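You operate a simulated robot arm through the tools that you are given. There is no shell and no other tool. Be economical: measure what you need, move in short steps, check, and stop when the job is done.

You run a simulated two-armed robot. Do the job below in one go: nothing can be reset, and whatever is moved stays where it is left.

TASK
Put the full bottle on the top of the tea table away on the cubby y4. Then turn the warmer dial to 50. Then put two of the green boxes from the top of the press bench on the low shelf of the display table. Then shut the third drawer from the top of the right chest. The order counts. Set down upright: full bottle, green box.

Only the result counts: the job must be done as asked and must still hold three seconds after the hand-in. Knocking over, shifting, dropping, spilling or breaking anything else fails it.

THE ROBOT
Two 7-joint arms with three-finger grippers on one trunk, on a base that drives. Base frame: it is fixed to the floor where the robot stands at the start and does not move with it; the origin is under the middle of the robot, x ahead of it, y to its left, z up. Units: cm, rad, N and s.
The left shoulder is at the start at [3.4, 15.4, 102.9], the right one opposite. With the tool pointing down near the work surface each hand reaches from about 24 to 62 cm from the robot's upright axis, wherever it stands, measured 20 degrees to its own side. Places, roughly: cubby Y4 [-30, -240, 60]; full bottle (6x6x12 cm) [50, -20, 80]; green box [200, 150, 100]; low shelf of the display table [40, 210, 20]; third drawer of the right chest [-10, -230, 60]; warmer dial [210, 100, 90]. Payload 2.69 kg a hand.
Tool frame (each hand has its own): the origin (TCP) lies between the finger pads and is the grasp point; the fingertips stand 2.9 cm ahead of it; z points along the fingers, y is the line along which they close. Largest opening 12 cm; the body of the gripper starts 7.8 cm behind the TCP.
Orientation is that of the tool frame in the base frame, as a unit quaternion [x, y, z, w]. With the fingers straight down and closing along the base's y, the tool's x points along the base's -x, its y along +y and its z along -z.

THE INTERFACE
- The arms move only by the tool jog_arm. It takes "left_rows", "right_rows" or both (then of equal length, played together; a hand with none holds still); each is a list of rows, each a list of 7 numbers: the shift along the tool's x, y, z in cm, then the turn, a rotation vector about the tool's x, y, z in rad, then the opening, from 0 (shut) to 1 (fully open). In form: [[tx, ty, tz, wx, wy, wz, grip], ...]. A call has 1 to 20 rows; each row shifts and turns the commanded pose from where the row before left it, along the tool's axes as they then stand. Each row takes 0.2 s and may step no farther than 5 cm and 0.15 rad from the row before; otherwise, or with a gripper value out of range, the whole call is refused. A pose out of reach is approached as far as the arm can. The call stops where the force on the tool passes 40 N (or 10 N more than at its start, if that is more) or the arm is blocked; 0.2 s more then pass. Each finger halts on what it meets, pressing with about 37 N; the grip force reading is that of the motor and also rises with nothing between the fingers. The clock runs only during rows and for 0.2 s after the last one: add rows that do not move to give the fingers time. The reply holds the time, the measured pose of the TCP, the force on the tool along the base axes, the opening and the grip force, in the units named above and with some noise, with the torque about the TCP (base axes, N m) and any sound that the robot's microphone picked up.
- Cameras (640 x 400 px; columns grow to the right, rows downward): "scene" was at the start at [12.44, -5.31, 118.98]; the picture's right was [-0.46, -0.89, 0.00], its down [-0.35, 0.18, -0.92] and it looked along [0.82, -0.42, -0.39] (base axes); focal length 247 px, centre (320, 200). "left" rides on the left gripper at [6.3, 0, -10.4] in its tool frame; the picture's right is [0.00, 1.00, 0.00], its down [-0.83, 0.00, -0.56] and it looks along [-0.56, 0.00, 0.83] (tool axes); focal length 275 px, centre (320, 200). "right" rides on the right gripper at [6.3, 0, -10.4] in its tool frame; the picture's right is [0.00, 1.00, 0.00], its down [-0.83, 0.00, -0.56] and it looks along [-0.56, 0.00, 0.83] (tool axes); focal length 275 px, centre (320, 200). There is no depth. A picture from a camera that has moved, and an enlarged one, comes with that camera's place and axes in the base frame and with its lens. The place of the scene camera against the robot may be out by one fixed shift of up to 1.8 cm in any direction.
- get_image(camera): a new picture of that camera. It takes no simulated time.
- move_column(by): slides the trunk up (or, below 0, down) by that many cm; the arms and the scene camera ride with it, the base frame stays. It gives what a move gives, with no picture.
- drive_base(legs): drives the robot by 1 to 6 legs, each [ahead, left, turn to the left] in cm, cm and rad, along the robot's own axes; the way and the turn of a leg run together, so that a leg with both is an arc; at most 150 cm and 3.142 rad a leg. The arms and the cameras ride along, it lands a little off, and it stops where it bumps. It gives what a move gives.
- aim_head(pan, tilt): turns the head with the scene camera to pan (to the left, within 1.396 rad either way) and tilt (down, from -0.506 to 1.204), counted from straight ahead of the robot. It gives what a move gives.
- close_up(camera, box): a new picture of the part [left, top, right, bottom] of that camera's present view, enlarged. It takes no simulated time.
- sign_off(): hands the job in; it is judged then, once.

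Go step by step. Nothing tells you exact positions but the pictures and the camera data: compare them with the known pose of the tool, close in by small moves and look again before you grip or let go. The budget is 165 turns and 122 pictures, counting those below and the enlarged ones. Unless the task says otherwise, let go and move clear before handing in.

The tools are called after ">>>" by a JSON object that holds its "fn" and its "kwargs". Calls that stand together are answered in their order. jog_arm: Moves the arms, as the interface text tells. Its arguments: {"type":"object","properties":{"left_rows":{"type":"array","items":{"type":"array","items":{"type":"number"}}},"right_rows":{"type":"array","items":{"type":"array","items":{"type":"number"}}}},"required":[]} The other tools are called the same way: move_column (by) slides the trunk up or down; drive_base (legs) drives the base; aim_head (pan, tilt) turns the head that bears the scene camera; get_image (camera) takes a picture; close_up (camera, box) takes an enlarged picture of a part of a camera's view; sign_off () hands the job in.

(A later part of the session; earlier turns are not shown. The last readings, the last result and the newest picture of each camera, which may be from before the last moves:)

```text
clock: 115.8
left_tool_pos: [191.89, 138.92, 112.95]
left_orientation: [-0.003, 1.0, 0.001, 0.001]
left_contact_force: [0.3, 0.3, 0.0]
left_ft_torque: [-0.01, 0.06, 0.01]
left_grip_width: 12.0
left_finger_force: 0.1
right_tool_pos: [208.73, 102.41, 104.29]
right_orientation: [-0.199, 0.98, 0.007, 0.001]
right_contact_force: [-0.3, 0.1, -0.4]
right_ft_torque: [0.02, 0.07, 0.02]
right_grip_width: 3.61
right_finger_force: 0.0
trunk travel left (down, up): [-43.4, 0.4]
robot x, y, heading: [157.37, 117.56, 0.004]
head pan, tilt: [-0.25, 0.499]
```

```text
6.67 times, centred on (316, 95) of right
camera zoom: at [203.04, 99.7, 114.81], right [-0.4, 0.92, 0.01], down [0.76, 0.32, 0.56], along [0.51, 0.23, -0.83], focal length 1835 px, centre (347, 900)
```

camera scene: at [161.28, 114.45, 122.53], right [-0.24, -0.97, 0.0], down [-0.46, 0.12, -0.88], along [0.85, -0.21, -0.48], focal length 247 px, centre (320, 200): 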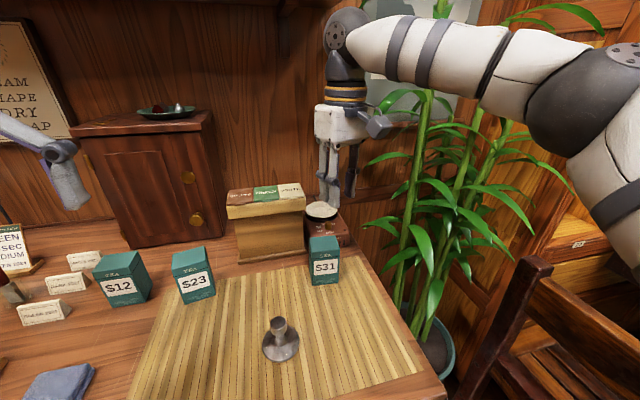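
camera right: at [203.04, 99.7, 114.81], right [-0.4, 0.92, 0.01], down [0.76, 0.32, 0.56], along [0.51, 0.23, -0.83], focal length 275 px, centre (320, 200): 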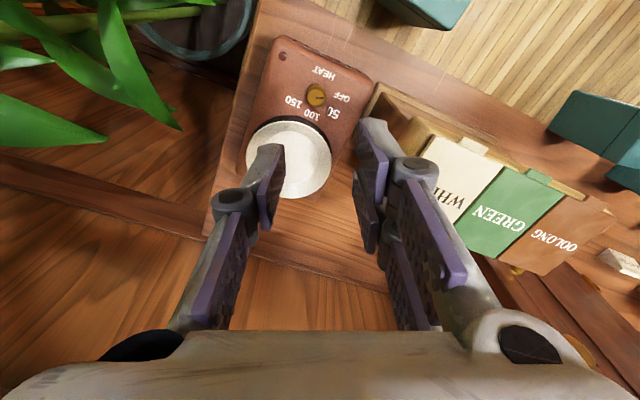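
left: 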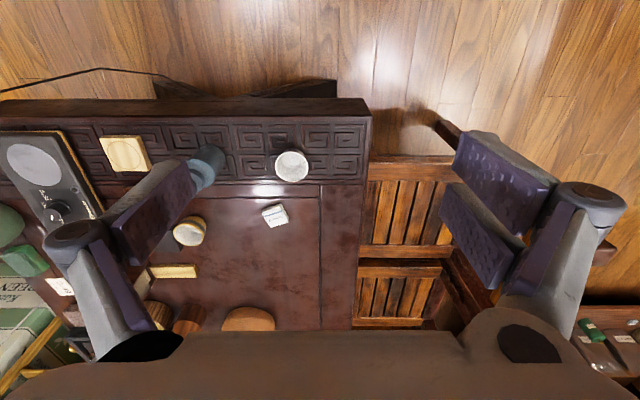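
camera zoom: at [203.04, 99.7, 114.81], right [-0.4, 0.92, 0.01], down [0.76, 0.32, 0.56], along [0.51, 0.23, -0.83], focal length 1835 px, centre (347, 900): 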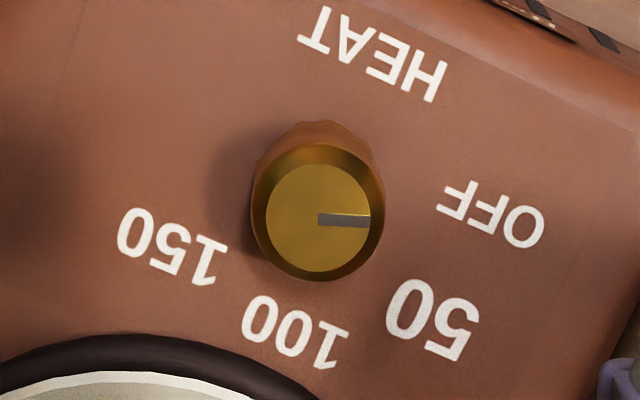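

Overhead, the pointer sits at OFF (about -17°) and "50" lies about 25°, so I need about 43–45° clockwise. I'll centre on the dial and descend to just above its top.

>>> {"fn": "jog_arm", "kwargs": {"right_rows": [[0.44, -0.31, 2, 0, 0, 0, 0.3], [0, 0, 2.5, 0, 0, 0, 0.3], [0, 0, 2.5, 0, 0, 0, 0.3], [0, 0, 2, 0, 0, 0, 0.3], [0, 0, 0, 0, 0, 0, 0.3]]}}

>>> {"fn": "get_image", "kwargs": {"camera": "right"}}

>>> {"fn": "close_up", "kwargs": {"camera": "scene", "box": [270, 150, 390, 240]}}

```text
clock: 117.0
left_tool_pos: [191.89, 139.07, 112.83]
left_orientation: [-0.002, 1.0, 0.0, 0.002]
left_contact_force: [0.0, -0.2, 0.2]
left_ft_torque: [0.04, 0.01, -0.02]
left_grip_width: 11.99
left_finger_force: 0.2
right_tool_pos: [208.32, 102.03, 95.27]
right_orientation: [-0.2, 0.98, 0.005, 0.002]
right_contact_force: [-0.2, 0.2, 0.1]
right_ft_torque: [0.01, 0.03, 0.01]
right_grip_width: 3.61
right_finger_force: 0.0
trunk travel left (down, up): [-43.4, 0.4]
robot x, y, heading: [157.62, 117.62, 0.003]
head pan, tilt: [-0.25, 0.499]
```

```text
60 pictures are left
camera right: at [202.57, 99.24, 105.77], right [-0.4, 0.92, 0.01], down [0.76, 0.32, 0.56], along [0.51, 0.23, -0.83], focal length 275 px, centre (320, 200)
```

right: 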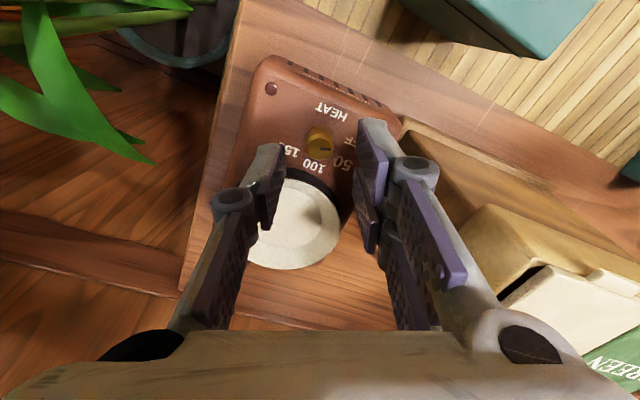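

```text
4.44 times, centred on (330, 195) of scene
camera zoom: at [166.28, 114.45, 122.54], right [-0.24, -0.97, 0.0], down [-0.46, 0.12, -0.88], along [0.85, -0.21, -0.48], focal length 1099 px, centre (276, 222)
```

zoom: 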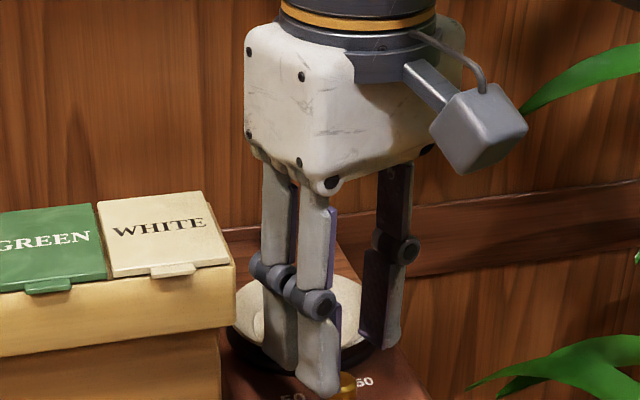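

The knob is exactly between the tips with its top at about z 90.3. I'll descend 3 cm and check the contact force.

>>> {"fn": "jog_arm", "kwargs": {"right_rows": [[0, 0, 1.2, 0, 0, 0, 0.3], [0, 0, 1.0, 0, 0, 0, 0.3], [0, 0, 0.5, 0, 0, 0, 0.3], [0, 0, 0.3, 0, 0, 0, 0.3], [0, 0, 0, 0, 0, 0, 0.3]]}}

>>> {"fn": "get_image", "kwargs": {"camera": "right"}}

```text
clock: 118.2
left_tool_pos: [191.82, 138.95, 112.97]
left_orientation: [-0.003, 1.0, 0.0, 0.002]
left_contact_force: [-0.3, -0.5, 0.0]
left_ft_torque: [-0.03, 0.0, 0.04]
left_grip_width: 11.99
left_finger_force: 0.2
right_tool_pos: [208.33, 102.18, 92.39]
right_orientation: [-0.199, 0.98, 0.006, 0.002]
right_contact_force: [-0.7, -0.3, 8.6]
right_ft_torque: [-0.25, -0.08, -0.03]
right_grip_width: 3.64
right_finger_force: 0.3
trunk travel left (down, up): [-43.4, 0.4]
robot x, y, heading: [157.34, 117.72, 0.009]
head pan, tilt: [-0.25, 0.499]
```

```text
58 pictures are left
camera right: at [202.65, 99.35, 102.82], right [-0.4, 0.92, 0.01], down [0.76, 0.32, 0.56], along [0.51, 0.23, -0.83], focal length 275 px, centre (320, 200)
```

right: 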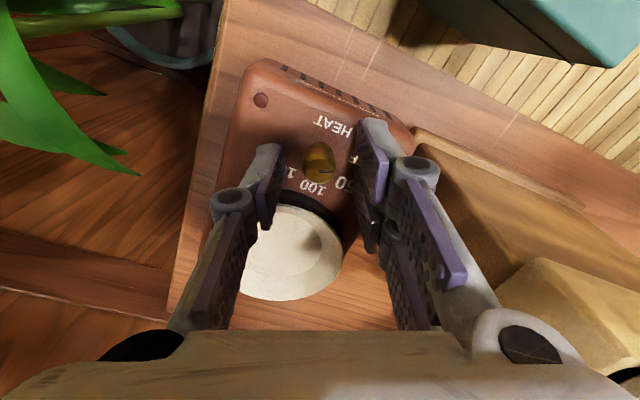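

The fingertips just touched the panel. I'll raise 0.3 cm and close on the knob.

>>> {"fn": "jog_arm", "kwargs": {"right_rows": [[0, 0, -0.3, 0, 0, 0, 0.3], [0, 0, 0, 0, 0, 0, 0.2], [0, 0, 0, 0, 0, 0, 0.1], [0, 0, 0, 0, 0, 0, 0.06], [0, 0, 0, 0, 0, 0, 0.06]]}}

>>> {"fn": "close_up", "kwargs": {"camera": "right", "box": [240, 110, 400, 210]}}

```text
clock: 119.4
left_tool_pos: [191.92, 138.96, 112.82]
left_orientation: [-0.002, 1.0, 0.0, 0.001]
left_contact_force: [0.5, 0.3, 0.0]
left_ft_torque: [0.03, 0.01, -0.01]
left_grip_width: 12.03
left_finger_force: 0.1
right_tool_pos: [208.49, 102.13, 92.38]
right_orientation: [-0.2, 0.98, 0.005, 0.0]
right_contact_force: [-0.3, -2.5, -7.6]
right_ft_torque: [0.12, -0.51, -0.03]
right_grip_width: 1.63
right_finger_force: 42.4
trunk travel left (down, up): [-43.4, 0.4]
robot x, y, heading: [157.52, 117.88, 0.002]
head pan, tilt: [-0.25, 0.499]
```

```text
4.00 times, centred on (320, 160) of right
camera zoom: at [202.79, 99.33, 102.93], right [-0.4, 0.92, 0.01], down [0.76, 0.32, 0.56], along [0.51, 0.23, -0.83], focal length 1101 px, centre (320, 360)
```

zoom: 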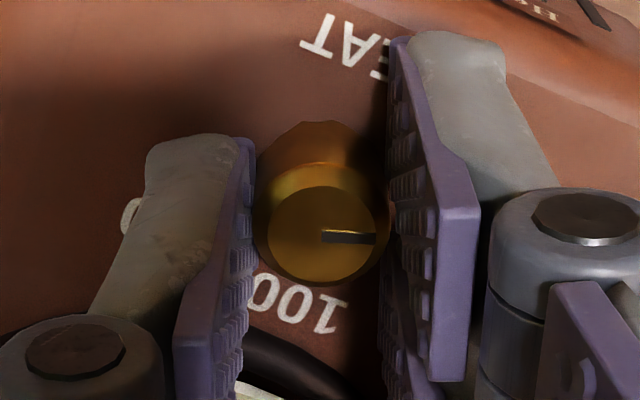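

The knob is gripped (1.63 cm). I'll turn clockwise by about 0.76 rad in small rows.

>>> {"fn": "jog_arm", "kwargs": {"right_rows": [[0, 0, 0.15, 0, 0, 0.06, 0.06], [0, 0, 0, 0, 0, 0.1, 0.06], [0, 0, 0, 0, 0, 0.1, 0.06], [0, 0, 0, 0, 0, 0.1, 0.06], [0, 0, 0, 0, 0, 0.1, 0.06], [0, 0, 0, 0, 0, 0.1, 0.06], [0, 0, 0, 0, 0, 0.1, 0.06], [0, 0, 0, 0, 0, 0.1, 0.06], [0, 0, 0, 0, 0, 0, 0.06]]}}

>>> {"fn": "close_up", "kwargs": {"camera": "right", "box": [240, 110, 400, 210]}}

```text
clock: 121.4
left_tool_pos: [191.81, 138.73, 112.87]
left_orientation: [-0.002, 1.0, 0.0, 0.001]
left_contact_force: [-0.5, 1.0, -0.8]
left_ft_torque: [0.04, 0.04, -0.04]
left_grip_width: 12.01
left_finger_force: 0.0
right_tool_pos: [208.3, 102.0, 92.46]
right_orientation: [0.179, 0.984, 0.006, 0.0]
right_contact_force: [-8.4, -16.6, -3.9]
right_ft_torque: [-0.56, 0.26, 0.29]
right_grip_width: 1.54
right_finger_force: 41.8
trunk travel left (down, up): [-43.4, 0.4]
robot x, y, heading: [157.47, 117.57, 0.006]
head pan, tilt: [-0.25, 0.499]
```

```text
4.00 times, centred on (320, 160) of right
camera zoom: at [202.45, 103.9, 103.01], right [0.35, 0.94, 0.01], down [0.78, -0.3, 0.55], along [0.52, -0.18, -0.83], focal length 1101 px, centre (320, 360)
```

zoom: 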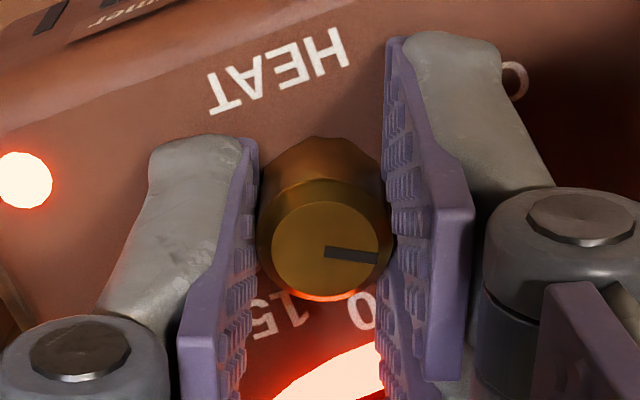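

The warmer lit up. I'll open the fingers, rise a few centimetres and check the pointer against the 50 mark.

>>> {"fn": "jog_arm", "kwargs": {"right_rows": [[0, 0, 0, 0, 0, 0, 0.15], [0, 0, 0, 0, 0, 0, 0.3], [0, 0, -2, 0, 0, 0, 0.3], [0, 0, -4, 0, 0, 0, 0.3], [0, 0, -4, 0, 0, 0, 0.3], [0, 0, 0, 0, 0, 0, 0.3]]}}

>>> {"fn": "get_image", "kwargs": {"camera": "right"}}

```text
clock: 122.8
left_tool_pos: [191.82, 138.89, 112.87]
left_orientation: [-0.003, 1.0, 0.0, 0.001]
left_contact_force: [0.5, -0.1, -0.7]
left_ft_torque: [0.0, 0.01, 0.0]
left_grip_width: 12.0
left_finger_force: 0.1
right_tool_pos: [208.62, 101.95, 102.42]
right_orientation: [0.177, 0.984, 0.006, -0.002]
right_contact_force: [0.0, -0.3, -0.5]
right_ft_torque: [-0.01, 0.02, 0.01]
right_grip_width: 3.59
right_finger_force: 0.0
trunk travel left (down, up): [-43.4, 0.4]
robot x, y, heading: [157.5, 117.75, 0.003]
head pan, tilt: [-0.25, 0.499]
```

```text
55 pictures are left
camera right: at [202.72, 103.76, 113.01], right [0.35, 0.94, 0.01], down [0.78, -0.29, 0.55], along [0.52, -0.18, -0.83], focal length 275 px, centre (320, 200)
```

right: 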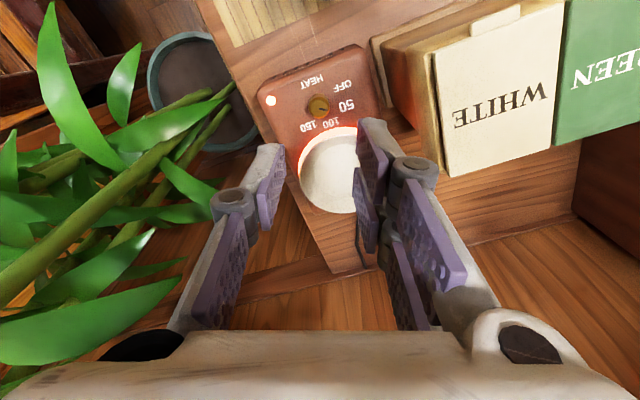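

>>> {"fn": "close_up", "kwargs": {"camera": "right", "box": [272, 70, 368, 142]}}

```text
5.56 times, centred on (320, 106) of right
camera zoom: at [202.72, 103.76, 113.01], right [0.35, 0.94, 0.01], down [0.78, -0.29, 0.55], along [0.52, -0.18, -0.83], focal length 1529 px, centre (320, 722)
```

zoom: 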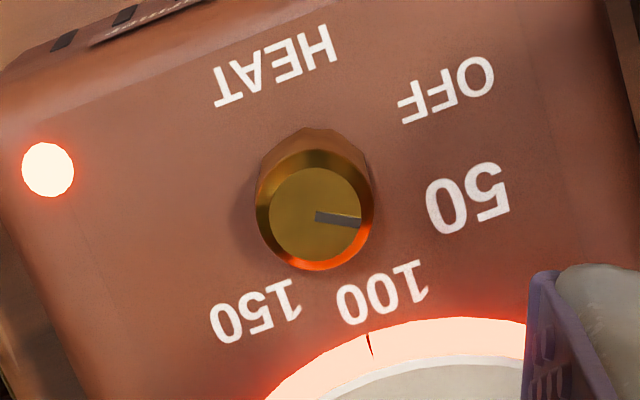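

>>> {"fn": "close_up", "kwargs": {"camera": "right", "box": [304, 88, 336, 112]}}

```text
16.00 times, centred on (320, 100) of right
camera zoom: at [202.72, 103.76, 113.01], right [0.35, 0.94, 0.01], down [0.78, -0.29, 0.55], along [0.52, -0.18, -0.83], focal length 4404 px, centre (320, 1800)
```

zoom: 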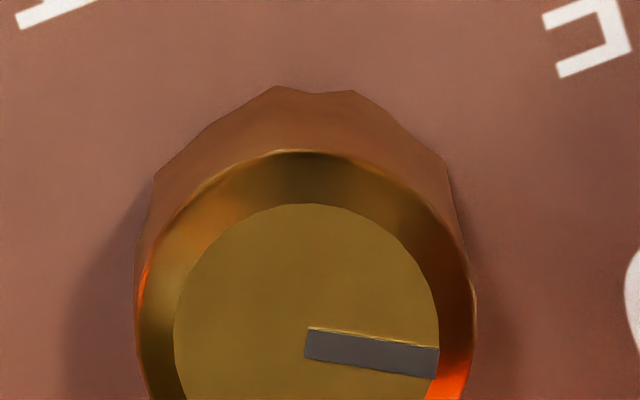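

The pointer is at about 28°, right on the 50 mark's direction, and the warmer is lit. Next I'll back off, tilt the right hand 45° as before, and prepare to take the $31 box.

>>> {"fn": "drive_base", "kwargs": {"legs": [[-20, 0, 0], [0, 3.5, 0]]}}

>>> {"fn": "jog_arm", "kwargs": {"right_rows": [[0, 0, 0, 0, 0, -0.12, 0.7], [0, 0, 0, 0, 0, -0.12, 0.7], [0, 0, 0, 0, 0, -0.12, 0.7], [0, 0, 0, 0, -0.125, 0, 0.7], [0, 0, 0, 0, -0.125, 0, 0.7], [0, 0, 0, 0, -0.125, 0, 0.7], [0, 0, 0, 0, -0.125, 0, 0.7], [0, 0, 0, 0, -0.125, 0, 0.7], [0, 0, 0, 0, -0.125, 0, 0.7], [0, 0, 0, 0, 0, 0, 0.7]]}}

>>> {"fn": "get_image", "kwargs": {"camera": "right"}}

```text
clock: 124.9
left_tool_pos: [172.45, 142.22, 112.85]
left_orientation: [0.0, 1.0, 0.0, 0.001]
left_contact_force: [0.5, 0.3, 0.3]
left_ft_torque: [-0.04, 0.02, 0.01]
left_grip_width: 12.0
left_finger_force: 0.0
right_tool_pos: [188.83, 105.18, 102.45]
right_orientation: [0.181, 0.983, 0.007, 0.0]
right_contact_force: [0.1, 1.4, 0.8]
right_ft_torque: [-0.04, -0.01, -0.01]
right_grip_width: 3.61
right_finger_force: 0.2
trunk travel left (down, up): [-43.4, 0.4]
robot x, y, heading: [137.73, 120.82, -0.0]
head pan, tilt: [-0.25, 0.499]
```

```text
clock: 127.1
left_tool_pos: [172.46, 142.19, 112.92]
left_orientation: [-0.001, 1.0, 0.001, 0.001]
left_contact_force: [0.7, 0.0, 0.2]
left_ft_torque: [-0.02, 0.0, 0.05]
left_grip_width: 12.01
left_finger_force: 0.1
right_tool_pos: [188.94, 104.98, 102.41]
right_orientation: [0.004, 0.93, 0.005, 0.367]
right_contact_force: [0.0, -0.4, 0.3]
right_ft_torque: [0.04, -0.02, 0.0]
right_grip_width: 8.4
right_finger_force: 0.0
trunk travel left (down, up): [-43.4, 0.4]
robot x, y, heading: [138.04, 120.94, -0.01]
head pan, tilt: [-0.25, 0.499]
```

```text
52 pictures are left
camera right: at [177.21, 104.83, 105.82], right [0.0, 1.0, 0.01], down [0.23, -0.01, 0.97], along [0.97, 0.0, -0.23], focal length 275 px, centre (320, 200)
```

right: 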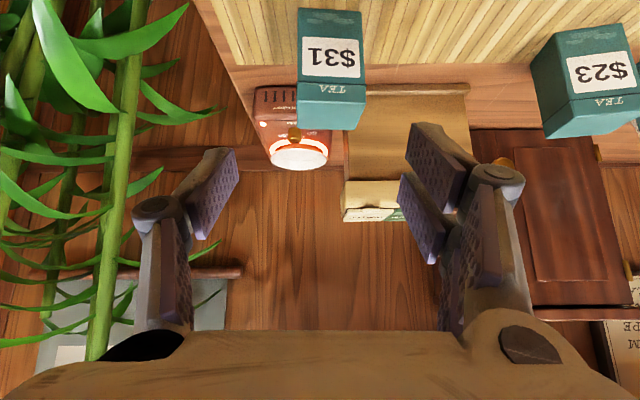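

The $31 box is at about x 198.6–204.2, y 105.9, z 82–91.7. I'll lower the hand in front of it to grip height.

>>> {"fn": "jog_arm", "kwargs": {"right_rows": [[2.63, 0.9, 2.81, 0, 0, 0, 0.75], [2.63, 0, 2.81, 0, 0, 0, 0.75], [2.63, 0, 2.81, 0, 0, 0, 0.75], [2.4, 0, 2.57, 0, 0, 0, 0.75], [0, 0, 0, 0, 0, 0, 0.75]]}}

>>> {"fn": "get_image", "kwargs": {"camera": "right"}}

```text
clock: 128.3
left_tool_pos: [172.36, 142.18, 113.05]
left_orientation: [0.0, 1.0, -0.001, 0.002]
left_contact_force: [0.4, 0.2, 0.2]
left_ft_torque: [0.01, -0.02, -0.04]
left_grip_width: 12.0
left_finger_force: 0.1
right_tool_pos: [188.79, 105.77, 87.95]
right_orientation: [0.003, 0.93, 0.007, 0.368]
right_contact_force: [3.4, -0.5, 10.3]
right_ft_torque: [0.5, -0.06, -0.08]
right_grip_width: 9.27
right_finger_force: 1.4
trunk travel left (down, up): [-43.4, 0.4]
robot x, y, heading: [137.92, 121.61, 0.0]
head pan, tilt: [-0.25, 0.499]
```

```text
51 pictures are left
camera right: at [177.05, 105.69, 91.26], right [0.0, 1.0, 0.01], down [0.22, -0.01, 0.97], along [0.97, 0.0, -0.22], focal length 275 px, centre (320, 200)
```

right: 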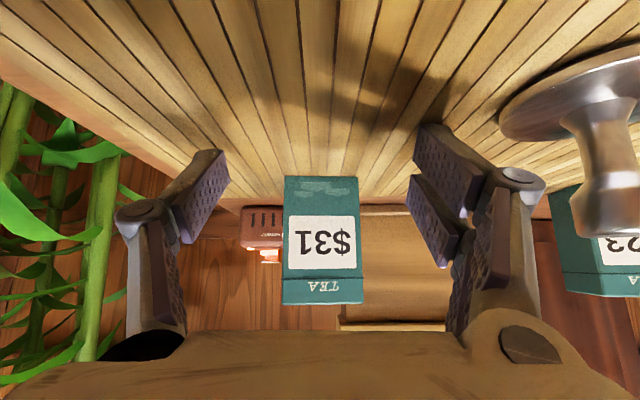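

The mat is at about z 85 (I just touched it), and the box is about 5×4.7×8.4 cm centred at [197.9,105.7]. I'll rise 1.3 cm, narrow the opening to pass the tamper, and drive forward 8 cm.

>>> {"fn": "jog_arm", "kwargs": {"right_rows": [[-0.89, 0, -0.95, 0, 0, 0, 0.57], [0, 0, 0, 0, 0, 0, 0.57], [0, 0, 0, 0, 0, 0, 0.57]]}}

>>> {"fn": "drive_base", "kwargs": {"legs": [[5.5, 0, 0]]}}

>>> {"fn": "get_image", "kwargs": {"camera": "right"}}

```text
clock: 129.1
left_tool_pos: [172.31, 142.21, 112.96]
left_orientation: [0.0, 1.0, 0.0, 0.001]
left_contact_force: [0.0, 0.0, 0.4]
left_ft_torque: [-0.01, 0.01, 0.01]
left_grip_width: 12.0
left_finger_force: 0.1
right_tool_pos: [188.75, 105.78, 89.01]
right_orientation: [0.004, 0.931, 0.005, 0.365]
right_contact_force: [-0.5, 0.2, -0.2]
right_ft_torque: [-0.02, 0.01, 0.0]
right_grip_width: 6.84
right_finger_force: 0.0
trunk travel left (down, up): [-43.4, 0.4]
robot x, y, heading: [138.15, 121.25, 0.001]
head pan, tilt: [-0.25, 0.499]
```

```text
clock: 130.1
left_tool_pos: [177.99, 142.21, 112.9]
left_orientation: [0.001, 1.0, 0.0, 0.001]
left_contact_force: [0.2, 0.2, -0.8]
left_ft_torque: [0.01, 0.04, -0.01]
left_grip_width: 12.01
left_finger_force: 0.1
right_tool_pos: [194.2, 105.78, 88.88]
right_orientation: [0.005, 0.931, 0.005, 0.366]
right_contact_force: [1.4, -0.8, -0.5]
right_ft_torque: [-0.02, 0.01, 0.04]
right_grip_width: 6.84
right_finger_force: 0.1
trunk travel left (down, up): [-43.4, 0.4]
robot x, y, heading: [143.69, 120.98, 0.001]
head pan, tilt: [-0.25, 0.499]
```

```text
50 pictures are left
camera right: at [182.53, 105.69, 92.27], right [0.0, 1.0, 0.01], down [0.23, -0.01, 0.97], along [0.97, 0.0, -0.23], focal length 275 px, centre (320, 200)
```

right: 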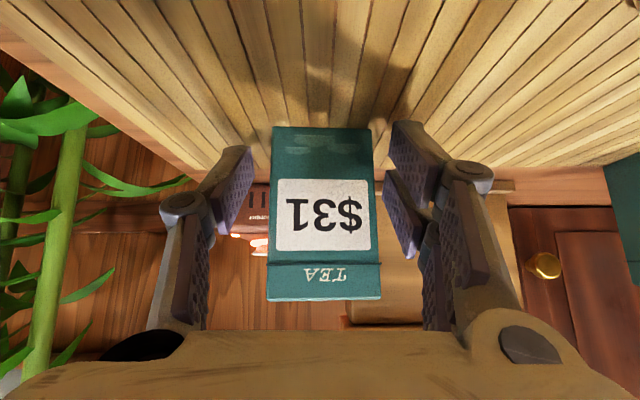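

Well centred. I'll advance 3.6 cm and close.

>>> {"fn": "jog_arm", "kwargs": {"right_rows": [[-1.3, 0.1, 1.22, 0, 0, 0, 0.57], [-1.3, 0, 1.22, 0, 0, 0, 0.57], [0, 0, 0, 0, 0, 0, 0.57], [0, 0, 0, 0, 0, 0, 0.4], [0, 0, 0, 0, 0, 0, 0.3], [0, 0, 0, 0, 0, 0, 0.3], [0, 0, 0, 0, 0, 0, 0.3]]}}

>>> {"fn": "get_image", "kwargs": {"camera": "right"}}

```text
clock: 131.7
left_tool_pos: [177.84, 142.28, 112.9]
left_orientation: [0.002, 1.0, -0.001, 0.001]
left_contact_force: [0.3, 1.0, -0.4]
left_ft_torque: [0.03, 0.03, 0.02]
left_grip_width: 12.0
left_finger_force: 0.1
right_tool_pos: [197.89, 105.66, 88.91]
right_orientation: [0.004, 0.93, 0.005, 0.367]
right_contact_force: [1.0, -0.1, 1.8]
right_ft_torque: [-0.06, 0.01, 0.0]
right_grip_width: 5.3
right_finger_force: 37.4
trunk travel left (down, up): [-43.4, 0.4]
robot x, y, heading: [143.58, 120.91, -0.005]
head pan, tilt: [-0.25, 0.499]
```

```text
49 pictures are left
camera right: at [186.21, 105.65, 92.34], right [0.0, 1.0, 0.01], down [0.23, -0.01, 0.97], along [0.97, 0.0, -0.23], focal length 275 px, centre (320, 200)
```

right: 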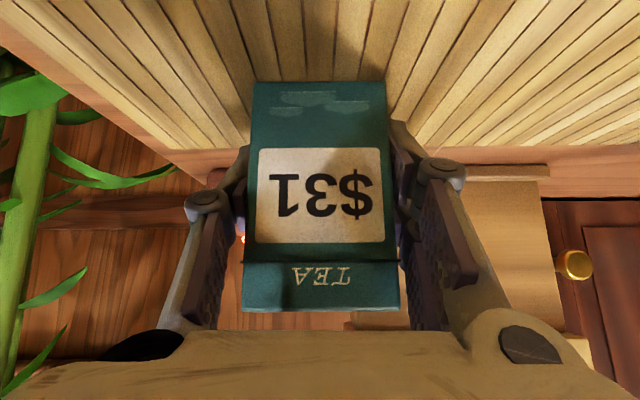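

The box is gripped (5.3 cm). I'll lift it 5 cm and back the base off.

>>> {"fn": "jog_arm", "kwargs": {"right_rows": [[-0.68, 0, -0.73, 0, 0, 0, 0.3], [-0.68, 0, -0.73, 0, 0, 0, 0.3], [-0.68, 0, -0.73, 0, 0, 0, 0.3], [-0.68, 0, -0.73, 0, 0, 0, 0.3], [-0.68, 0, -0.73, 0, 0, 0, 0.3], [0, 0, 0, 0, 0, 0, 0.3]]}}

>>> {"fn": "drive_base", "kwargs": {"legs": [[-24, 0, 0]]}}

>>> {"fn": "aim_head", "kwargs": {"pan": 0.1, "tilt": 0.5}}

>>> {"fn": "get_image", "kwargs": {"camera": "scene"}}

```text
clock: 133.1
left_tool_pos: [177.93, 142.12, 112.87]
left_orientation: [0.001, 1.0, -0.001, 0.001]
left_contact_force: [0.4, -0.4, -0.5]
left_ft_torque: [-0.02, 0.0, 0.01]
left_grip_width: 12.02
left_finger_force: 0.1
right_tool_pos: [197.73, 105.95, 93.79]
right_orientation: [0.004, 0.931, 0.006, 0.366]
right_contact_force: [-0.2, 0.6, -0.9]
right_ft_torque: [0.01, -0.01, 0.0]
right_grip_width: 5.31
right_finger_force: 37.1
trunk travel left (down, up): [-43.4, 0.4]
robot x, y, heading: [143.08, 121.3, 0.001]
head pan, tilt: [-0.25, 0.499]
```

```text
clock: 134.8
left_tool_pos: [154.07, 142.26, 112.88]
left_orientation: [0.0, 1.0, 0.0, 0.001]
left_contact_force: [-1.1, 0.4, 0.3]
left_ft_torque: [-0.01, -0.02, 0.0]
left_grip_width: 12.01
left_finger_force: 0.1
right_tool_pos: [173.96, 106.07, 93.93]
right_orientation: [0.003, 0.93, 0.006, 0.367]
right_contact_force: [-0.3, 0.9, -0.8]
right_ft_torque: [0.02, 0.0, 0.03]
right_grip_width: 5.34
right_finger_force: 37.0
trunk travel left (down, up): [-43.4, 0.4]
robot x, y, heading: [120.26, 121.19, -0.001]
head pan, tilt: [-0.25, 0.499]
```

```text
clock: 135.7
left_tool_pos: [154.13, 142.23, 112.88]
left_orientation: [0.0, 1.0, 0.001, 0.0]
left_contact_force: [2.1, 0.2, 0.2]
left_ft_torque: [-0.03, -0.03, 0.01]
left_grip_width: 11.99
left_finger_force: 0.2
right_tool_pos: [173.99, 106.1, 93.83]
right_orientation: [0.003, 0.931, 0.006, 0.366]
right_contact_force: [-0.8, 0.0, -0.2]
right_ft_torque: [0.01, 0.03, -0.03]
right_grip_width: 5.34
right_finger_force: 37.1
trunk travel left (down, up): [-43.4, 0.4]
robot x, y, heading: [119.42, 121.19, 0.001]
head pan, tilt: [0.099, 0.499]
```

```text
48 pictures are left
camera scene: at [128.71, 120.99, 122.53], right [0.1, -1.0, 0.0], down [-0.48, -0.05, -0.88], along [0.87, 0.09, -0.48], focal length 247 px, centre (320, 200)
```

scene: 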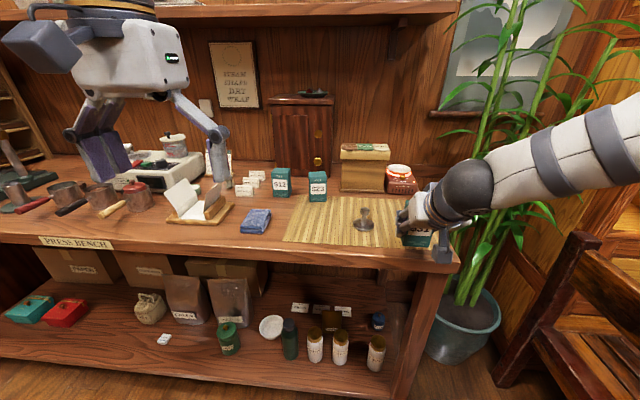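

I'll take $12 with the left hand at about [198.8,140.8], because its neighbours leave enough room. First I'll raise and retract the right hand with its box, and tilt the left hand the same way.

>>> {"fn": "jog_arm", "kwargs": {"right_rows": [[-0.3, 0, -2.5, 0, 0, 0, 0.3], [-0.3, 0, -2.5, 0, 0, 0, 0.3], [-0.3, 0, -2.5, 0, 0, 0, 0.3], [0, 0, 0, 0, 0, 0, 0.3], [0, 0, 0, 0, 0, 0, 0.3], [0, 0, 0, 0, 0, 0, 0.3], [0, 0, 0, 0, 0, 0, 0.3], [0, 0, 0, 0, 0, 0, 0.3], [0, 0, 0, 0, 0, 0, 0.3], [0, 0, 0, 0, 0, 0, 0.3], [0, 0, 0, 0, 0, 0, 0.3], [0, 0, 0, 0, 0, 0, 0.3], [0, 0, 0, 0, 0, 0, 0.3], [0, 0, 0, 0, 0, 0, 0.3], [0, 0, 0, 0, 0, 0, 0.3]], "left_rows": [[-3.5, -0.8, 1, 0, 0, 0, 0.57], [-3.5, -0.8, 1, 0, 0, 0, 0.57], [-3.5, -0.8, 1, 0, 0, 0, 0.57], [-3.5, -0.8, 1, 0, 0, 0, 0.57], [0, 0, 1, 0, -0.125, 0, 0.57], [0, 0, 1, 0, -0.125, 0, 0.57], [0, 0, 1, 0, -0.125, 0, 0.57], [0, 0, 1, 0, -0.125, 0, 0.57], [0, 0, 1, 0, -0.125, 0, 0.57], [0, 0, 0, 0, -0.125, 0, 0.57], [2, 0, 2.1, 0, 0, 0, 0.57], [2, 0, 2.1, 0, 0, 0, 0.57], [2, 0, 2.1, 0, 0, 0, 0.57], [0, 0, 0, 0, 0, 0, 0.57], [0, 0, 0, 0, 0, 0, 0.57]]}}

>>> {"fn": "get_image", "kwargs": {"camera": "left"}}

>>> {"fn": "get_image", "kwargs": {"camera": "right"}}

```text
clock: 138.8
left_tool_pos: [169.12, 139.04, 95.37]
left_orientation: [0.0, 0.93, 0.0, 0.368]
left_contact_force: [0.7, -0.5, -0.3]
left_ft_torque: [0.02, -0.02, 0.01]
left_grip_width: 6.83
left_finger_force: 0.1
right_tool_pos: [169.98, 105.82, 100.08]
right_orientation: [0.004, 0.93, 0.005, 0.366]
right_contact_force: [-0.3, -0.4, -0.5]
right_ft_torque: [0.0, 0.01, 0.02]
right_grip_width: 5.32
right_finger_force: 37.5
trunk travel left (down, up): [-43.4, 0.4]
robot x, y, heading: [119.44, 121.34, -0.002]
head pan, tilt: [0.099, 0.499]
```

```text
47 pictures are left
camera left: at [157.44, 138.92, 98.53], right [0.0, 1.0, 0.0], down [0.23, 0.0, 0.97], along [0.97, 0.0, -0.23], focal length 275 px, centre (320, 200)
```

left: 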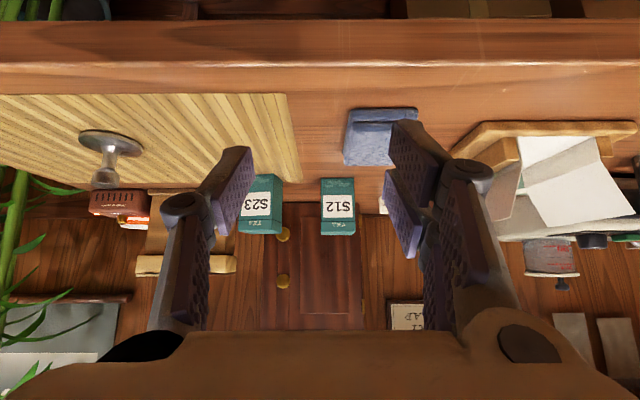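

```text
46 pictures are left
camera right: at [158.2, 105.73, 103.46], right [0.0, 1.0, 0.01], down [0.23, -0.01, 0.97], along [0.97, 0.0, -0.23], focal length 275 px, centre (320, 200)
```

right: 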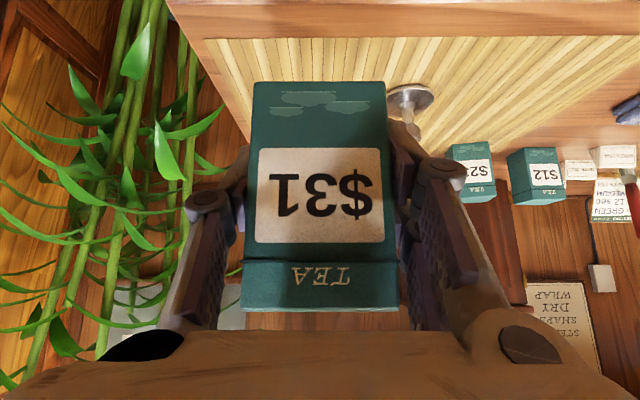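

$12 is at about [202.5,141.9] with its front at x about 200, and a cloth lies before it (x 178–191). I'll drive forward 24 cm with the hand held above the cloth.

>>> {"fn": "drive_base", "kwargs": {"legs": [[23, 2.9, 0]]}}

>>> {"fn": "get_image", "kwargs": {"camera": "left"}}

```text
clock: 140.6
left_tool_pos: [192.04, 142.32, 95.29]
left_orientation: [-0.004, 0.93, 0.002, 0.367]
left_contact_force: [-0.3, -0.7, 1.1]
left_ft_torque: [0.0, 0.0, 0.0]
left_grip_width: 6.8
left_finger_force: 0.1
right_tool_pos: [192.86, 109.22, 100.05]
right_orientation: [0.001, 0.93, 0.007, 0.366]
right_contact_force: [0.6, 0.7, -1.7]
right_ft_torque: [0.02, -0.01, 0.0]
right_grip_width: 5.34
right_finger_force: 36.7
trunk travel left (down, up): [-43.4, 0.4]
robot x, y, heading: [142.62, 124.17, 0.004]
head pan, tilt: [0.099, 0.499]
```

```text
45 pictures are left
camera left: at [180.24, 142.13, 98.54], right [0.0, 1.0, 0.0], down [0.23, 0.0, 0.97], along [0.97, 0.0, -0.23], focal length 275 px, centre (320, 200)
```

left: 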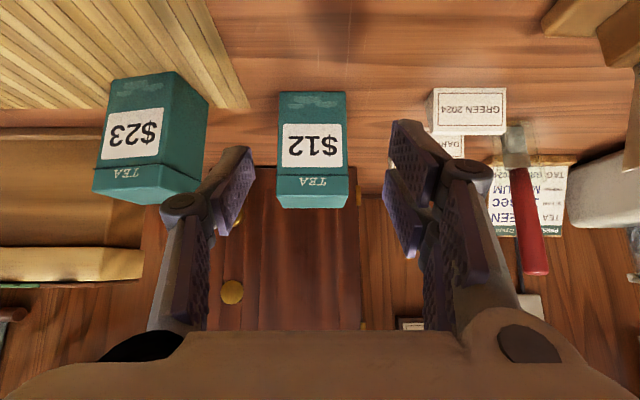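

Aligned within 0.6 cm. I'll centre, lower to grip height past the cloth, and look.

>>> {"fn": "jog_arm", "kwargs": {"left_rows": [[-1.46, -0.7, 1.36, 0, 0, 0, 0.57], [1.45, 0, 3.02, 0, 0, 0, 0.57], [1.4, 0, 2.95, 0, 0, 0, 0.57], [0, 0, 0, 0, 0, 0, 0.57]]}}

>>> {"fn": "get_image", "kwargs": {"camera": "left"}}

```text
clock: 141.6
left_tool_pos: [196.3, 141.55, 89.01]
left_orientation: [-0.003, 0.93, 0.001, 0.368]
left_contact_force: [0.4, 1.6, 0.3]
left_ft_torque: [0.0, 0.01, -0.01]
left_grip_width: 6.82
left_finger_force: 0.0
right_tool_pos: [192.84, 109.05, 100.04]
right_orientation: [0.001, 0.93, 0.006, 0.367]
right_contact_force: [0.0, -0.1, -0.9]
right_ft_torque: [-0.01, 0.01, 0.02]
right_grip_width: 5.32
right_finger_force: 36.8
trunk travel left (down, up): [-43.4, 0.4]
robot x, y, heading: [143.01, 124.05, 0.012]
head pan, tilt: [0.099, 0.499]
```

```text
44 pictures are left
camera left: at [184.5, 141.38, 92.14], right [0.0, 1.0, 0.0], down [0.23, 0.0, 0.97], along [0.97, 0.0, -0.23], focal length 275 px, centre (320, 200)
```

left: 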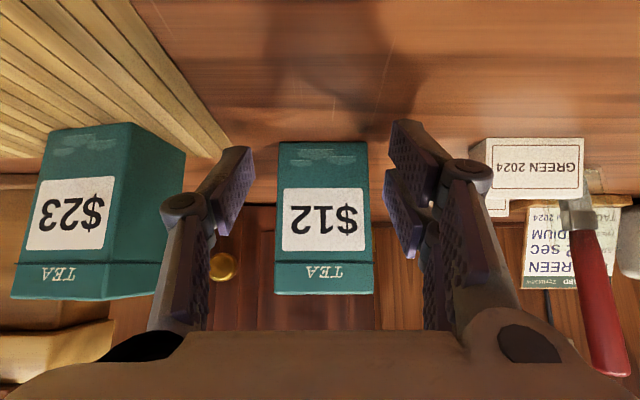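

Good alignment. I'll advance 5.7 cm and close.

>>> {"fn": "jog_arm", "kwargs": {"left_rows": [[-1.39, 0, 1.3, 0, 0, 0, 0.57], [-1.39, 0, 1.3, 0, 0, 0, 0.57], [-1.39, 0, 1.3, 0, 0, 0, 0.57], [0, 0, 0, 0, 0, 0, 0.57], [0, 0, 0, 0, 0, 0, 0.4], [0, 0, 0, 0, 0, 0, 0.3], [0, 0, 0, 0, 0, 0, 0.3], [0, 0, 0, 0, 0, 0, 0.3]]}}

>>> {"fn": "get_image", "kwargs": {"camera": "left"}}

```text
clock: 143.4
left_tool_pos: [201.78, 141.71, 89.03]
left_orientation: [-0.003, 0.93, 0.001, 0.367]
left_contact_force: [0.0, 0.2, 1.0]
left_ft_torque: [0.04, 0.06, -0.01]
left_grip_width: 5.33
left_finger_force: 37.5
right_tool_pos: [192.82, 109.11, 100.07]
right_orientation: [0.0, 0.93, 0.007, 0.367]
right_contact_force: [-0.4, 0.1, -0.9]
right_ft_torque: [0.02, 0.01, 0.0]
right_grip_width: 5.3
right_finger_force: 37.2
trunk travel left (down, up): [-43.4, 0.4]
robot x, y, heading: [142.72, 124.04, 0.003]
head pan, tilt: [0.099, 0.499]
```

```text
43 pictures are left
camera left: at [190.13, 141.54, 92.22], right [0.0, 1.0, 0.0], down [0.23, 0.0, 0.97], along [0.97, 0.0, -0.23], focal length 275 px, centre (320, 200)
```

left: 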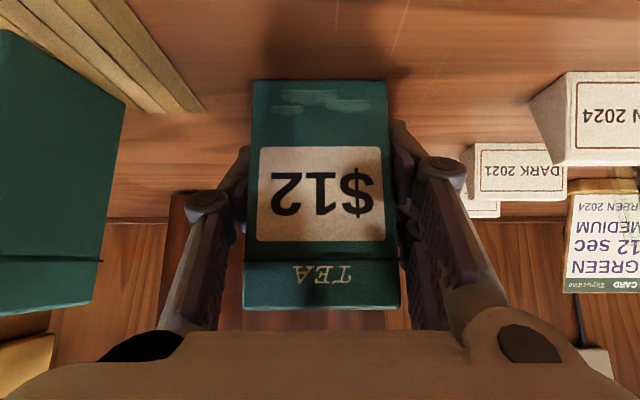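

The $12 box is gripped. I'll lift it, back away, and turn towards the display table to study its low shelf.

>>> {"fn": "jog_arm", "kwargs": {"left_rows": [[-0.68, 0, -0.73, 0, 0, 0, 0.3], [-0.68, 0, -0.73, 0, 0, 0, 0.3], [-0.68, 0, -0.73, 0, 0, 0, 0.3], [-0.68, 0, -0.73, 0, 0, 0, 0.3], [-0.68, 0, -0.73, 0, 0, 0, 0.3], [-0.68, 0, -0.73, 0, 0, 0, 0.3], [-0.68, 0, -0.73, 0, 0, 0, 0.3], [0, 0, 0, 0, 0, 0, 0.3]]}}

>>> {"fn": "drive_base", "kwargs": {"legs": [[-30, 0, 0], [0, 0, 1.9]]}}

>>> {"fn": "aim_head", "kwargs": {"pan": 0.15, "tilt": 0.5}}

>>> {"fn": "get_image", "kwargs": {"camera": "scene"}}

```text
clock: 145.2
left_tool_pos: [201.71, 141.54, 95.96]
left_orientation: [-0.003, 0.93, 0.001, 0.368]
left_contact_force: [0.9, -0.9, -0.2]
left_ft_torque: [0.02, 0.03, 0.02]
left_grip_width: 5.34
left_finger_force: 37.0
right_tool_pos: [192.76, 109.01, 99.93]
right_orientation: [0.001, 0.93, 0.007, 0.366]
right_contact_force: [0.5, -0.5, -1.2]
right_ft_torque: [-0.01, 0.02, 0.01]
right_grip_width: 5.32
right_finger_force: 37.3
trunk travel left (down, up): [-43.4, 0.4]
robot x, y, heading: [142.84, 124.14, 0.008]
head pan, tilt: [0.099, 0.499]
```

```text
clock: 151.8
left_tool_pos: [77.04, 173.55, 95.93]
left_orientation: [0.763, -0.532, -0.301, -0.211]
left_contact_force: [0.4, 0.4, -0.2]
left_ft_torque: [-0.01, 0.02, 0.01]
left_grip_width: 5.33
left_finger_force: 36.8
right_tool_pos: [110.57, 176.22, 100.01]
right_orientation: [0.761, -0.536, -0.303, -0.205]
right_contact_force: [-0.2, 1.2, -0.6]
right_ft_torque: [-0.01, 0.02, -0.04]
right_grip_width: 5.28
right_finger_force: 36.4
trunk travel left (down, up): [-43.4, 0.4]
robot x, y, heading: [113.57, 123.86, 1.923]
head pan, tilt: [0.099, 0.499]
```

```text
clock: 152.4
left_tool_pos: [76.98, 173.67, 95.97]
left_orientation: [0.763, -0.532, -0.301, -0.21]
left_contact_force: [-0.1, 0.0, -1.2]
left_ft_torque: [0.0, 0.0, -0.02]
left_grip_width: 5.33
left_finger_force: 36.9
right_tool_pos: [110.62, 176.23, 100.0]
right_orientation: [0.761, -0.536, -0.303, -0.206]
right_contact_force: [0.5, 0.0, -0.2]
right_ft_torque: [-0.02, 0.0, -0.02]
right_grip_width: 5.3
right_finger_force: 37.0
trunk travel left (down, up): [-43.4, 0.4]
robot x, y, heading: [113.67, 123.84, 1.924]
head pan, tilt: [0.15, 0.499]
```

```text
42 pictures are left
camera scene: at [108.06, 131.58, 122.53], right [0.88, 0.48, 0.0], down [0.23, -0.42, -0.88], along [-0.42, 0.77, -0.48], focal length 247 px, centre (320, 200)
```

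scene: 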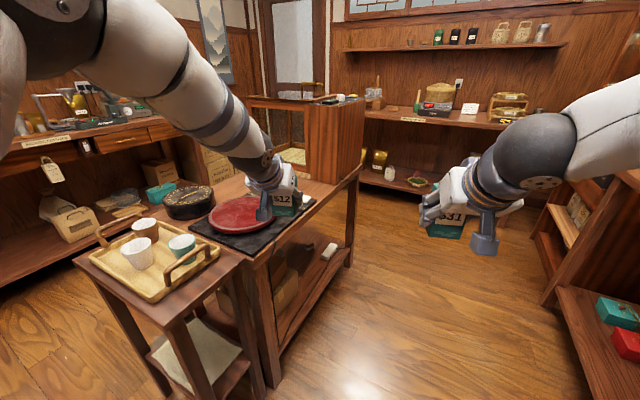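

The island's right side shows an open low shelf. I'll zoom in on it and look for a label.

>>> {"fn": "close_up", "kwargs": {"camera": "scene", "box": [180, 150, 400, 400]}}

>>> {"fn": "close_up", "kwargs": {"camera": "scene", "box": [340, 60, 560, 200]}}

```text
1.60 times, centred on (290, 275) of scene
camera zoom: at [108.06, 131.58, 122.53], right [0.88, 0.48, 0.0], down [0.23, -0.42, -0.88], along [-0.42, 0.77, -0.48], focal length 396 px, centre (368, 80)
```

zoom: 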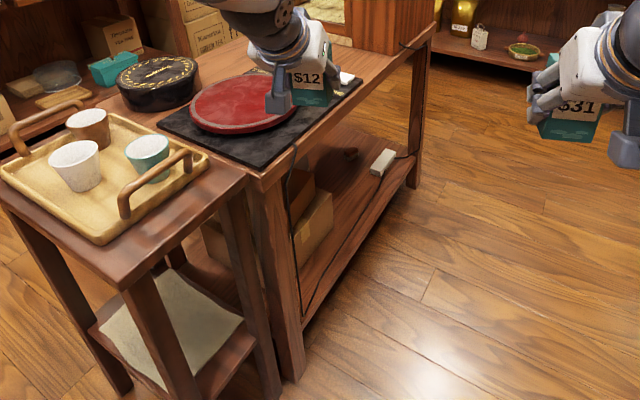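

```text
2.86 times, centred on (450, 130) of scene
camera zoom: at [108.06, 131.58, 122.53], right [0.88, 0.48, 0.0], down [0.23, -0.42, -0.88], along [-0.42, 0.77, -0.48], focal length 706 px, centre (-51, 400)
```

zoom: 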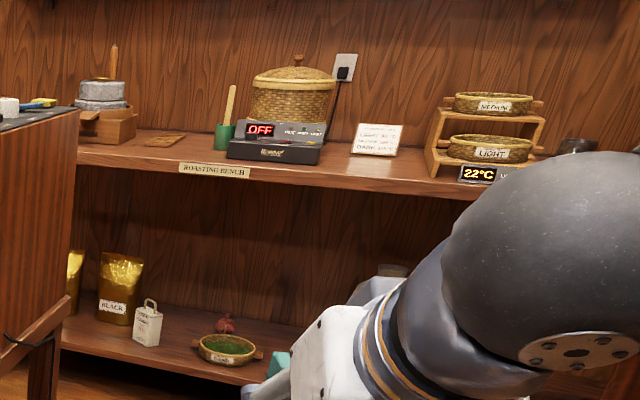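

The island is the display table; its low shelf (z about 20, front edge x about 68, y 175–235) has free room around y 205–230. I'll drive round to its right side and turn to face it.

>>> {"fn": "drive_base", "kwargs": {"legs": [[0, 0, -0.353], [92, -23, 0], [0, 0, 1.57]]}}

>>> {"fn": "aim_head", "kwargs": {"pan": 0.0, "tilt": 0.7}}

>>> {"fn": "get_image", "kwargs": {"camera": "scene"}}

```text
clock: 162.4
left_tool_pos: [78.6, 202.92, 95.98]
left_orientation: [0.93, -0.018, -0.367, -0.007]
left_contact_force: [0.3, 0.7, -1.4]
left_ft_torque: [0.0, -0.02, -0.03]
left_grip_width: 5.29
left_finger_force: 36.7
right_tool_pos: [88.91, 234.91, 99.91]
right_orientation: [0.93, -0.022, -0.367, -0.002]
right_contact_force: [0.6, 0.0, -0.3]
right_ft_torque: [-0.01, -0.01, 0.0]
right_grip_width: 5.32
right_finger_force: 36.9
trunk travel left (down, up): [-43.4, 0.4]
robot x, y, heading: [138.22, 217.6, 3.104]
head pan, tilt: [0.15, 0.499]
```

```text
clock: 163.1
left_tool_pos: [78.49, 202.87, 95.94]
left_orientation: [0.93, -0.018, -0.367, -0.007]
left_contact_force: [-0.8, 0.1, 0.6]
left_ft_torque: [-0.02, 0.0, 0.03]
left_grip_width: 5.3
left_finger_force: 37.2
right_tool_pos: [88.8, 234.96, 100.06]
right_orientation: [0.93, -0.022, -0.367, -0.002]
right_contact_force: [0.5, 0.5, -1.3]
right_ft_torque: [-0.02, -0.01, -0.02]
right_grip_width: 5.31
right_finger_force: 36.8
trunk travel left (down, up): [-43.4, 0.4]
robot x, y, heading: [138.57, 217.6, 3.105]
head pan, tilt: [0.0, 0.7]
```

```text
39 pictures are left
camera scene: at [128.27, 217.05, 120.77], right [0.04, 1.0, 0.0], down [0.64, -0.02, -0.77], along [-0.76, 0.03, -0.64], focal length 247 px, centre (320, 200)
```

scene: 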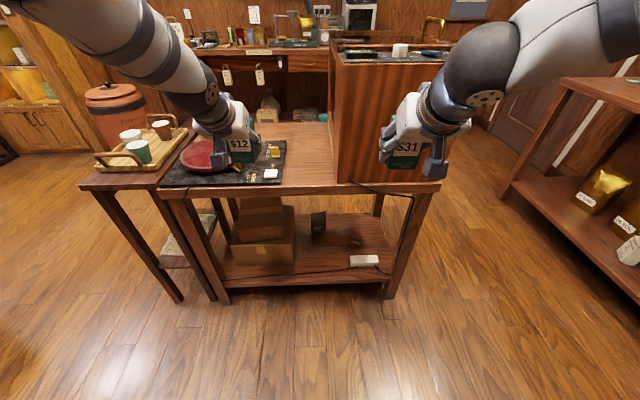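

>>> {"fn": "close_up", "kwargs": {"camera": "scene", "box": [200, 170, 440, 320]}}

```text
2.67 times, centred on (320, 245) of scene
camera zoom: at [128.27, 217.05, 120.77], right [0.04, 1.0, 0.0], down [0.64, -0.02, -0.77], along [-0.76, 0.03, -0.64], focal length 659 px, centre (320, 80)
```

zoom: 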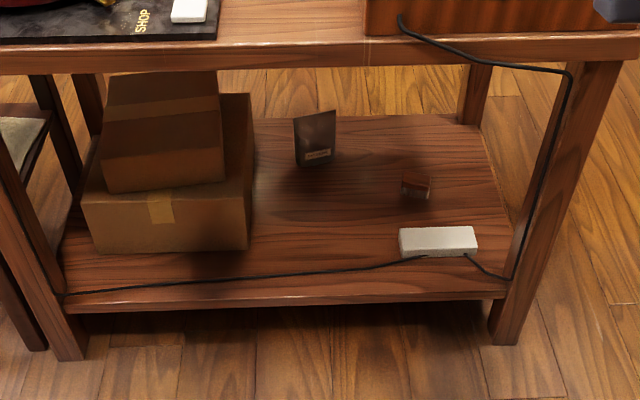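

The shelf top is about z 18.5 with free space behind the cord. I plan left box at [50,216] and right box at [50,227]. I'll lower the column in front of the table in two steps, checking the hands.

>>> {"fn": "drive_base", "kwargs": {"legs": [[0, 0, 0.036]]}}

>>> {"fn": "move_column", "kwargs": {"by": -10}}

```text
clock: 163.9
left_tool_pos: [79.19, 200.76, 96.14]
left_orientation: [0.93, -0.001, -0.367, 0.0]
left_contact_force: [0.0, -0.1, -1.0]
left_ft_torque: [-0.04, -0.01, -0.01]
left_grip_width: 5.31
left_finger_force: 36.6
right_tool_pos: [88.19, 233.24, 100.06]
right_orientation: [0.93, -0.004, -0.367, 0.006]
right_contact_force: [-1.3, 0.2, -1.0]
right_ft_torque: [-0.01, -0.02, 0.01]
right_grip_width: 5.33
right_finger_force: 37.3
trunk travel left (down, up): [-43.4, 0.4]
robot x, y, heading: [138.46, 217.7, 3.137]
head pan, tilt: [0.0, 0.7]
```

```text
clock: 165.2
left_tool_pos: [79.08, 200.75, 81.54]
left_orientation: [0.944, -0.002, -0.331, 0.0]
left_contact_force: [0.0, -0.1, -0.9]
left_ft_torque: [0.0, 0.0, 0.01]
left_grip_width: 5.32
left_finger_force: 37.3
right_tool_pos: [88.26, 233.25, 90.12]
right_orientation: [0.93, -0.005, -0.366, 0.005]
right_contact_force: [-0.6, 0.1, -0.9]
right_ft_torque: [-0.01, -0.02, 0.02]
right_grip_width: 5.31
right_finger_force: 37.2
trunk travel left (down, up): [-33.4, 10.4]
robot x, y, heading: [138.38, 217.66, 3.144]
head pan, tilt: [0.0, 0.7]
```

>>> {"fn": "move_column", "kwargs": {"by": -29}}

>>> {"fn": "get_image", "kwargs": {"camera": "left"}}

>>> {"fn": "get_image", "kwargs": {"camera": "scene"}}

```text
clock: 168.1
left_tool_pos: [80.25, 200.75, 34.88]
left_orientation: [0.986, -0.001, -0.168, 0.0]
left_contact_force: [-1.0, -0.1, 0.2]
left_ft_torque: [-0.01, 0.04, -0.03]
left_grip_width: 5.29
left_finger_force: 37.2
right_tool_pos: [88.23, 233.23, 61.11]
right_orientation: [0.93, -0.004, -0.367, 0.006]
right_contact_force: [-0.5, -0.7, -0.3]
right_ft_torque: [-0.01, -0.02, -0.02]
right_grip_width: 5.32
right_finger_force: 37.1
trunk travel left (down, up): [-4.4, 39.4]
robot x, y, heading: [138.39, 217.51, 3.138]
head pan, tilt: [0.0, 0.7]
```

```text
37 pictures are left
camera left: at [89.58, 200.51, 42.52], right [-0.01, -1.0, 0.0], down [-0.6, 0.01, 0.8], along [-0.8, 0.0, -0.6], focal length 275 px, centre (320, 200)
```

left: 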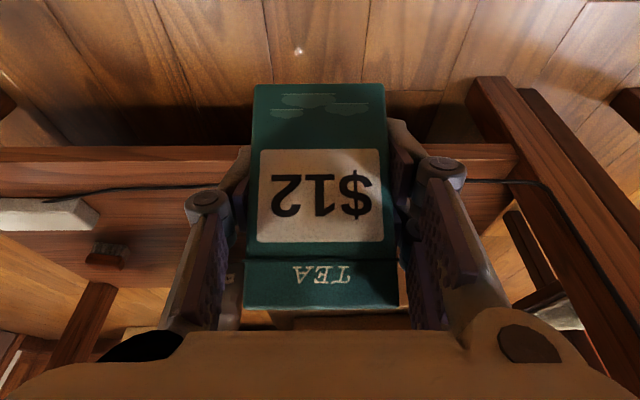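

```text
36 pictures are left
camera scene: at [111.41, 216.78, 78.1], right [0.0, 1.0, 0.0], down [0.64, 0.0, -0.76], along [-0.76, 0.0, -0.64], focal length 247 px, centre (320, 200)
```

scene: 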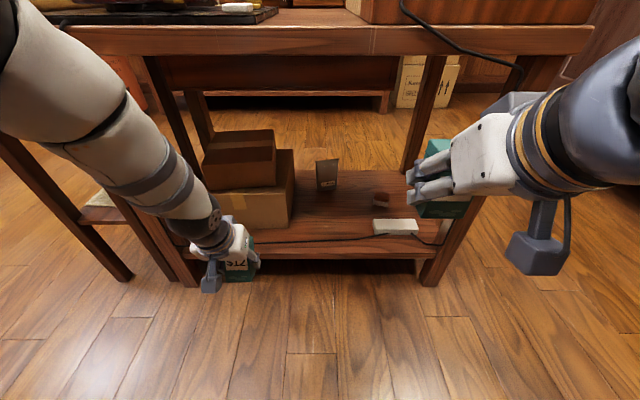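

Lowering tilted the left hand by 0.41 rad while the right stayed. I'll restore the left tilt to upright and shift the base right 15 cm to line up with y 216.

>>> {"fn": "jog_arm", "kwargs": {"left_rows": [[0, 0, 0, 0, -0.1, 0, 0.3], [0, 0, 0, 0, -0.1, 0, 0.3], [0, 0, 0, 0, -0.1, 0, 0.3], [0, 0, 0, 0, -0.114, 0, 0.3], [0, 0, 0, 0, 0, 0, 0.3]]}}

>>> {"fn": "drive_base", "kwargs": {"legs": [[0, -15, 0]]}}

>>> {"fn": "get_image", "kwargs": {"camera": "left"}}

>>> {"fn": "get_image", "kwargs": {"camera": "scene"}}

```text
clock: 169.3
left_tool_pos: [80.18, 200.8, 34.84]
left_orientation: [0.93, -0.002, -0.368, 0.0]
left_contact_force: [-0.2, 0.0, -0.7]
left_ft_torque: [-0.03, -0.01, 0.01]
left_grip_width: 5.3
left_finger_force: 37.1
right_tool_pos: [88.25, 233.08, 61.04]
right_orientation: [0.93, -0.005, -0.367, 0.005]
right_contact_force: [-0.2, -0.5, -0.7]
right_ft_torque: [-0.04, 0.0, 0.02]
right_grip_width: 5.32
right_finger_force: 37.3
trunk travel left (down, up): [-4.4, 39.4]
robot x, y, heading: [138.19, 217.51, 3.138]
head pan, tilt: [0.0, 0.7]
```

```text
clock: 171.1
left_tool_pos: [80.31, 215.69, 34.93]
left_orientation: [0.93, -0.001, -0.368, -0.001]
left_contact_force: [0.0, 0.2, -0.8]
left_ft_torque: [0.03, 0.0, 0.04]
left_grip_width: 5.31
left_finger_force: 36.6
right_tool_pos: [88.19, 248.22, 61.05]
right_orientation: [0.93, -0.004, -0.367, 0.005]
right_contact_force: [-0.2, -0.2, -0.4]
right_ft_torque: [0.0, -0.01, -0.02]
right_grip_width: 5.33
right_finger_force: 36.7
trunk travel left (down, up): [-4.4, 39.4]
robot x, y, heading: [138.43, 233.01, 3.144]
head pan, tilt: [0.0, 0.7]
```

```text
35 pictures are left
camera left: at [92.0, 215.48, 38.07], right [0.0, -1.0, 0.0], down [-0.23, 0.0, 0.97], along [-0.97, 0.0, -0.23], focal length 275 px, centre (320, 200)
```

left: 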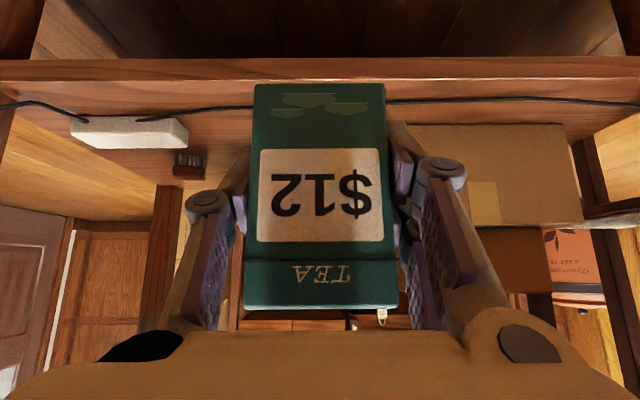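

```text
34 pictures are left
camera scene: at [111.44, 231.78, 78.09], right [0.0, 1.0, 0.0], down [0.64, 0.0, -0.76], along [-0.76, 0.0, -0.64], focal length 247 px, centre (320, 200)
```

scene: 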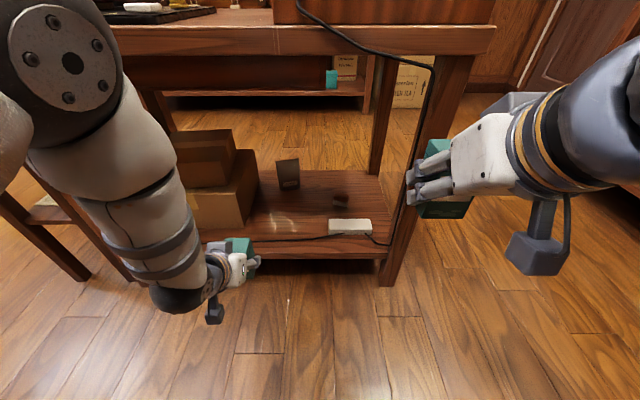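

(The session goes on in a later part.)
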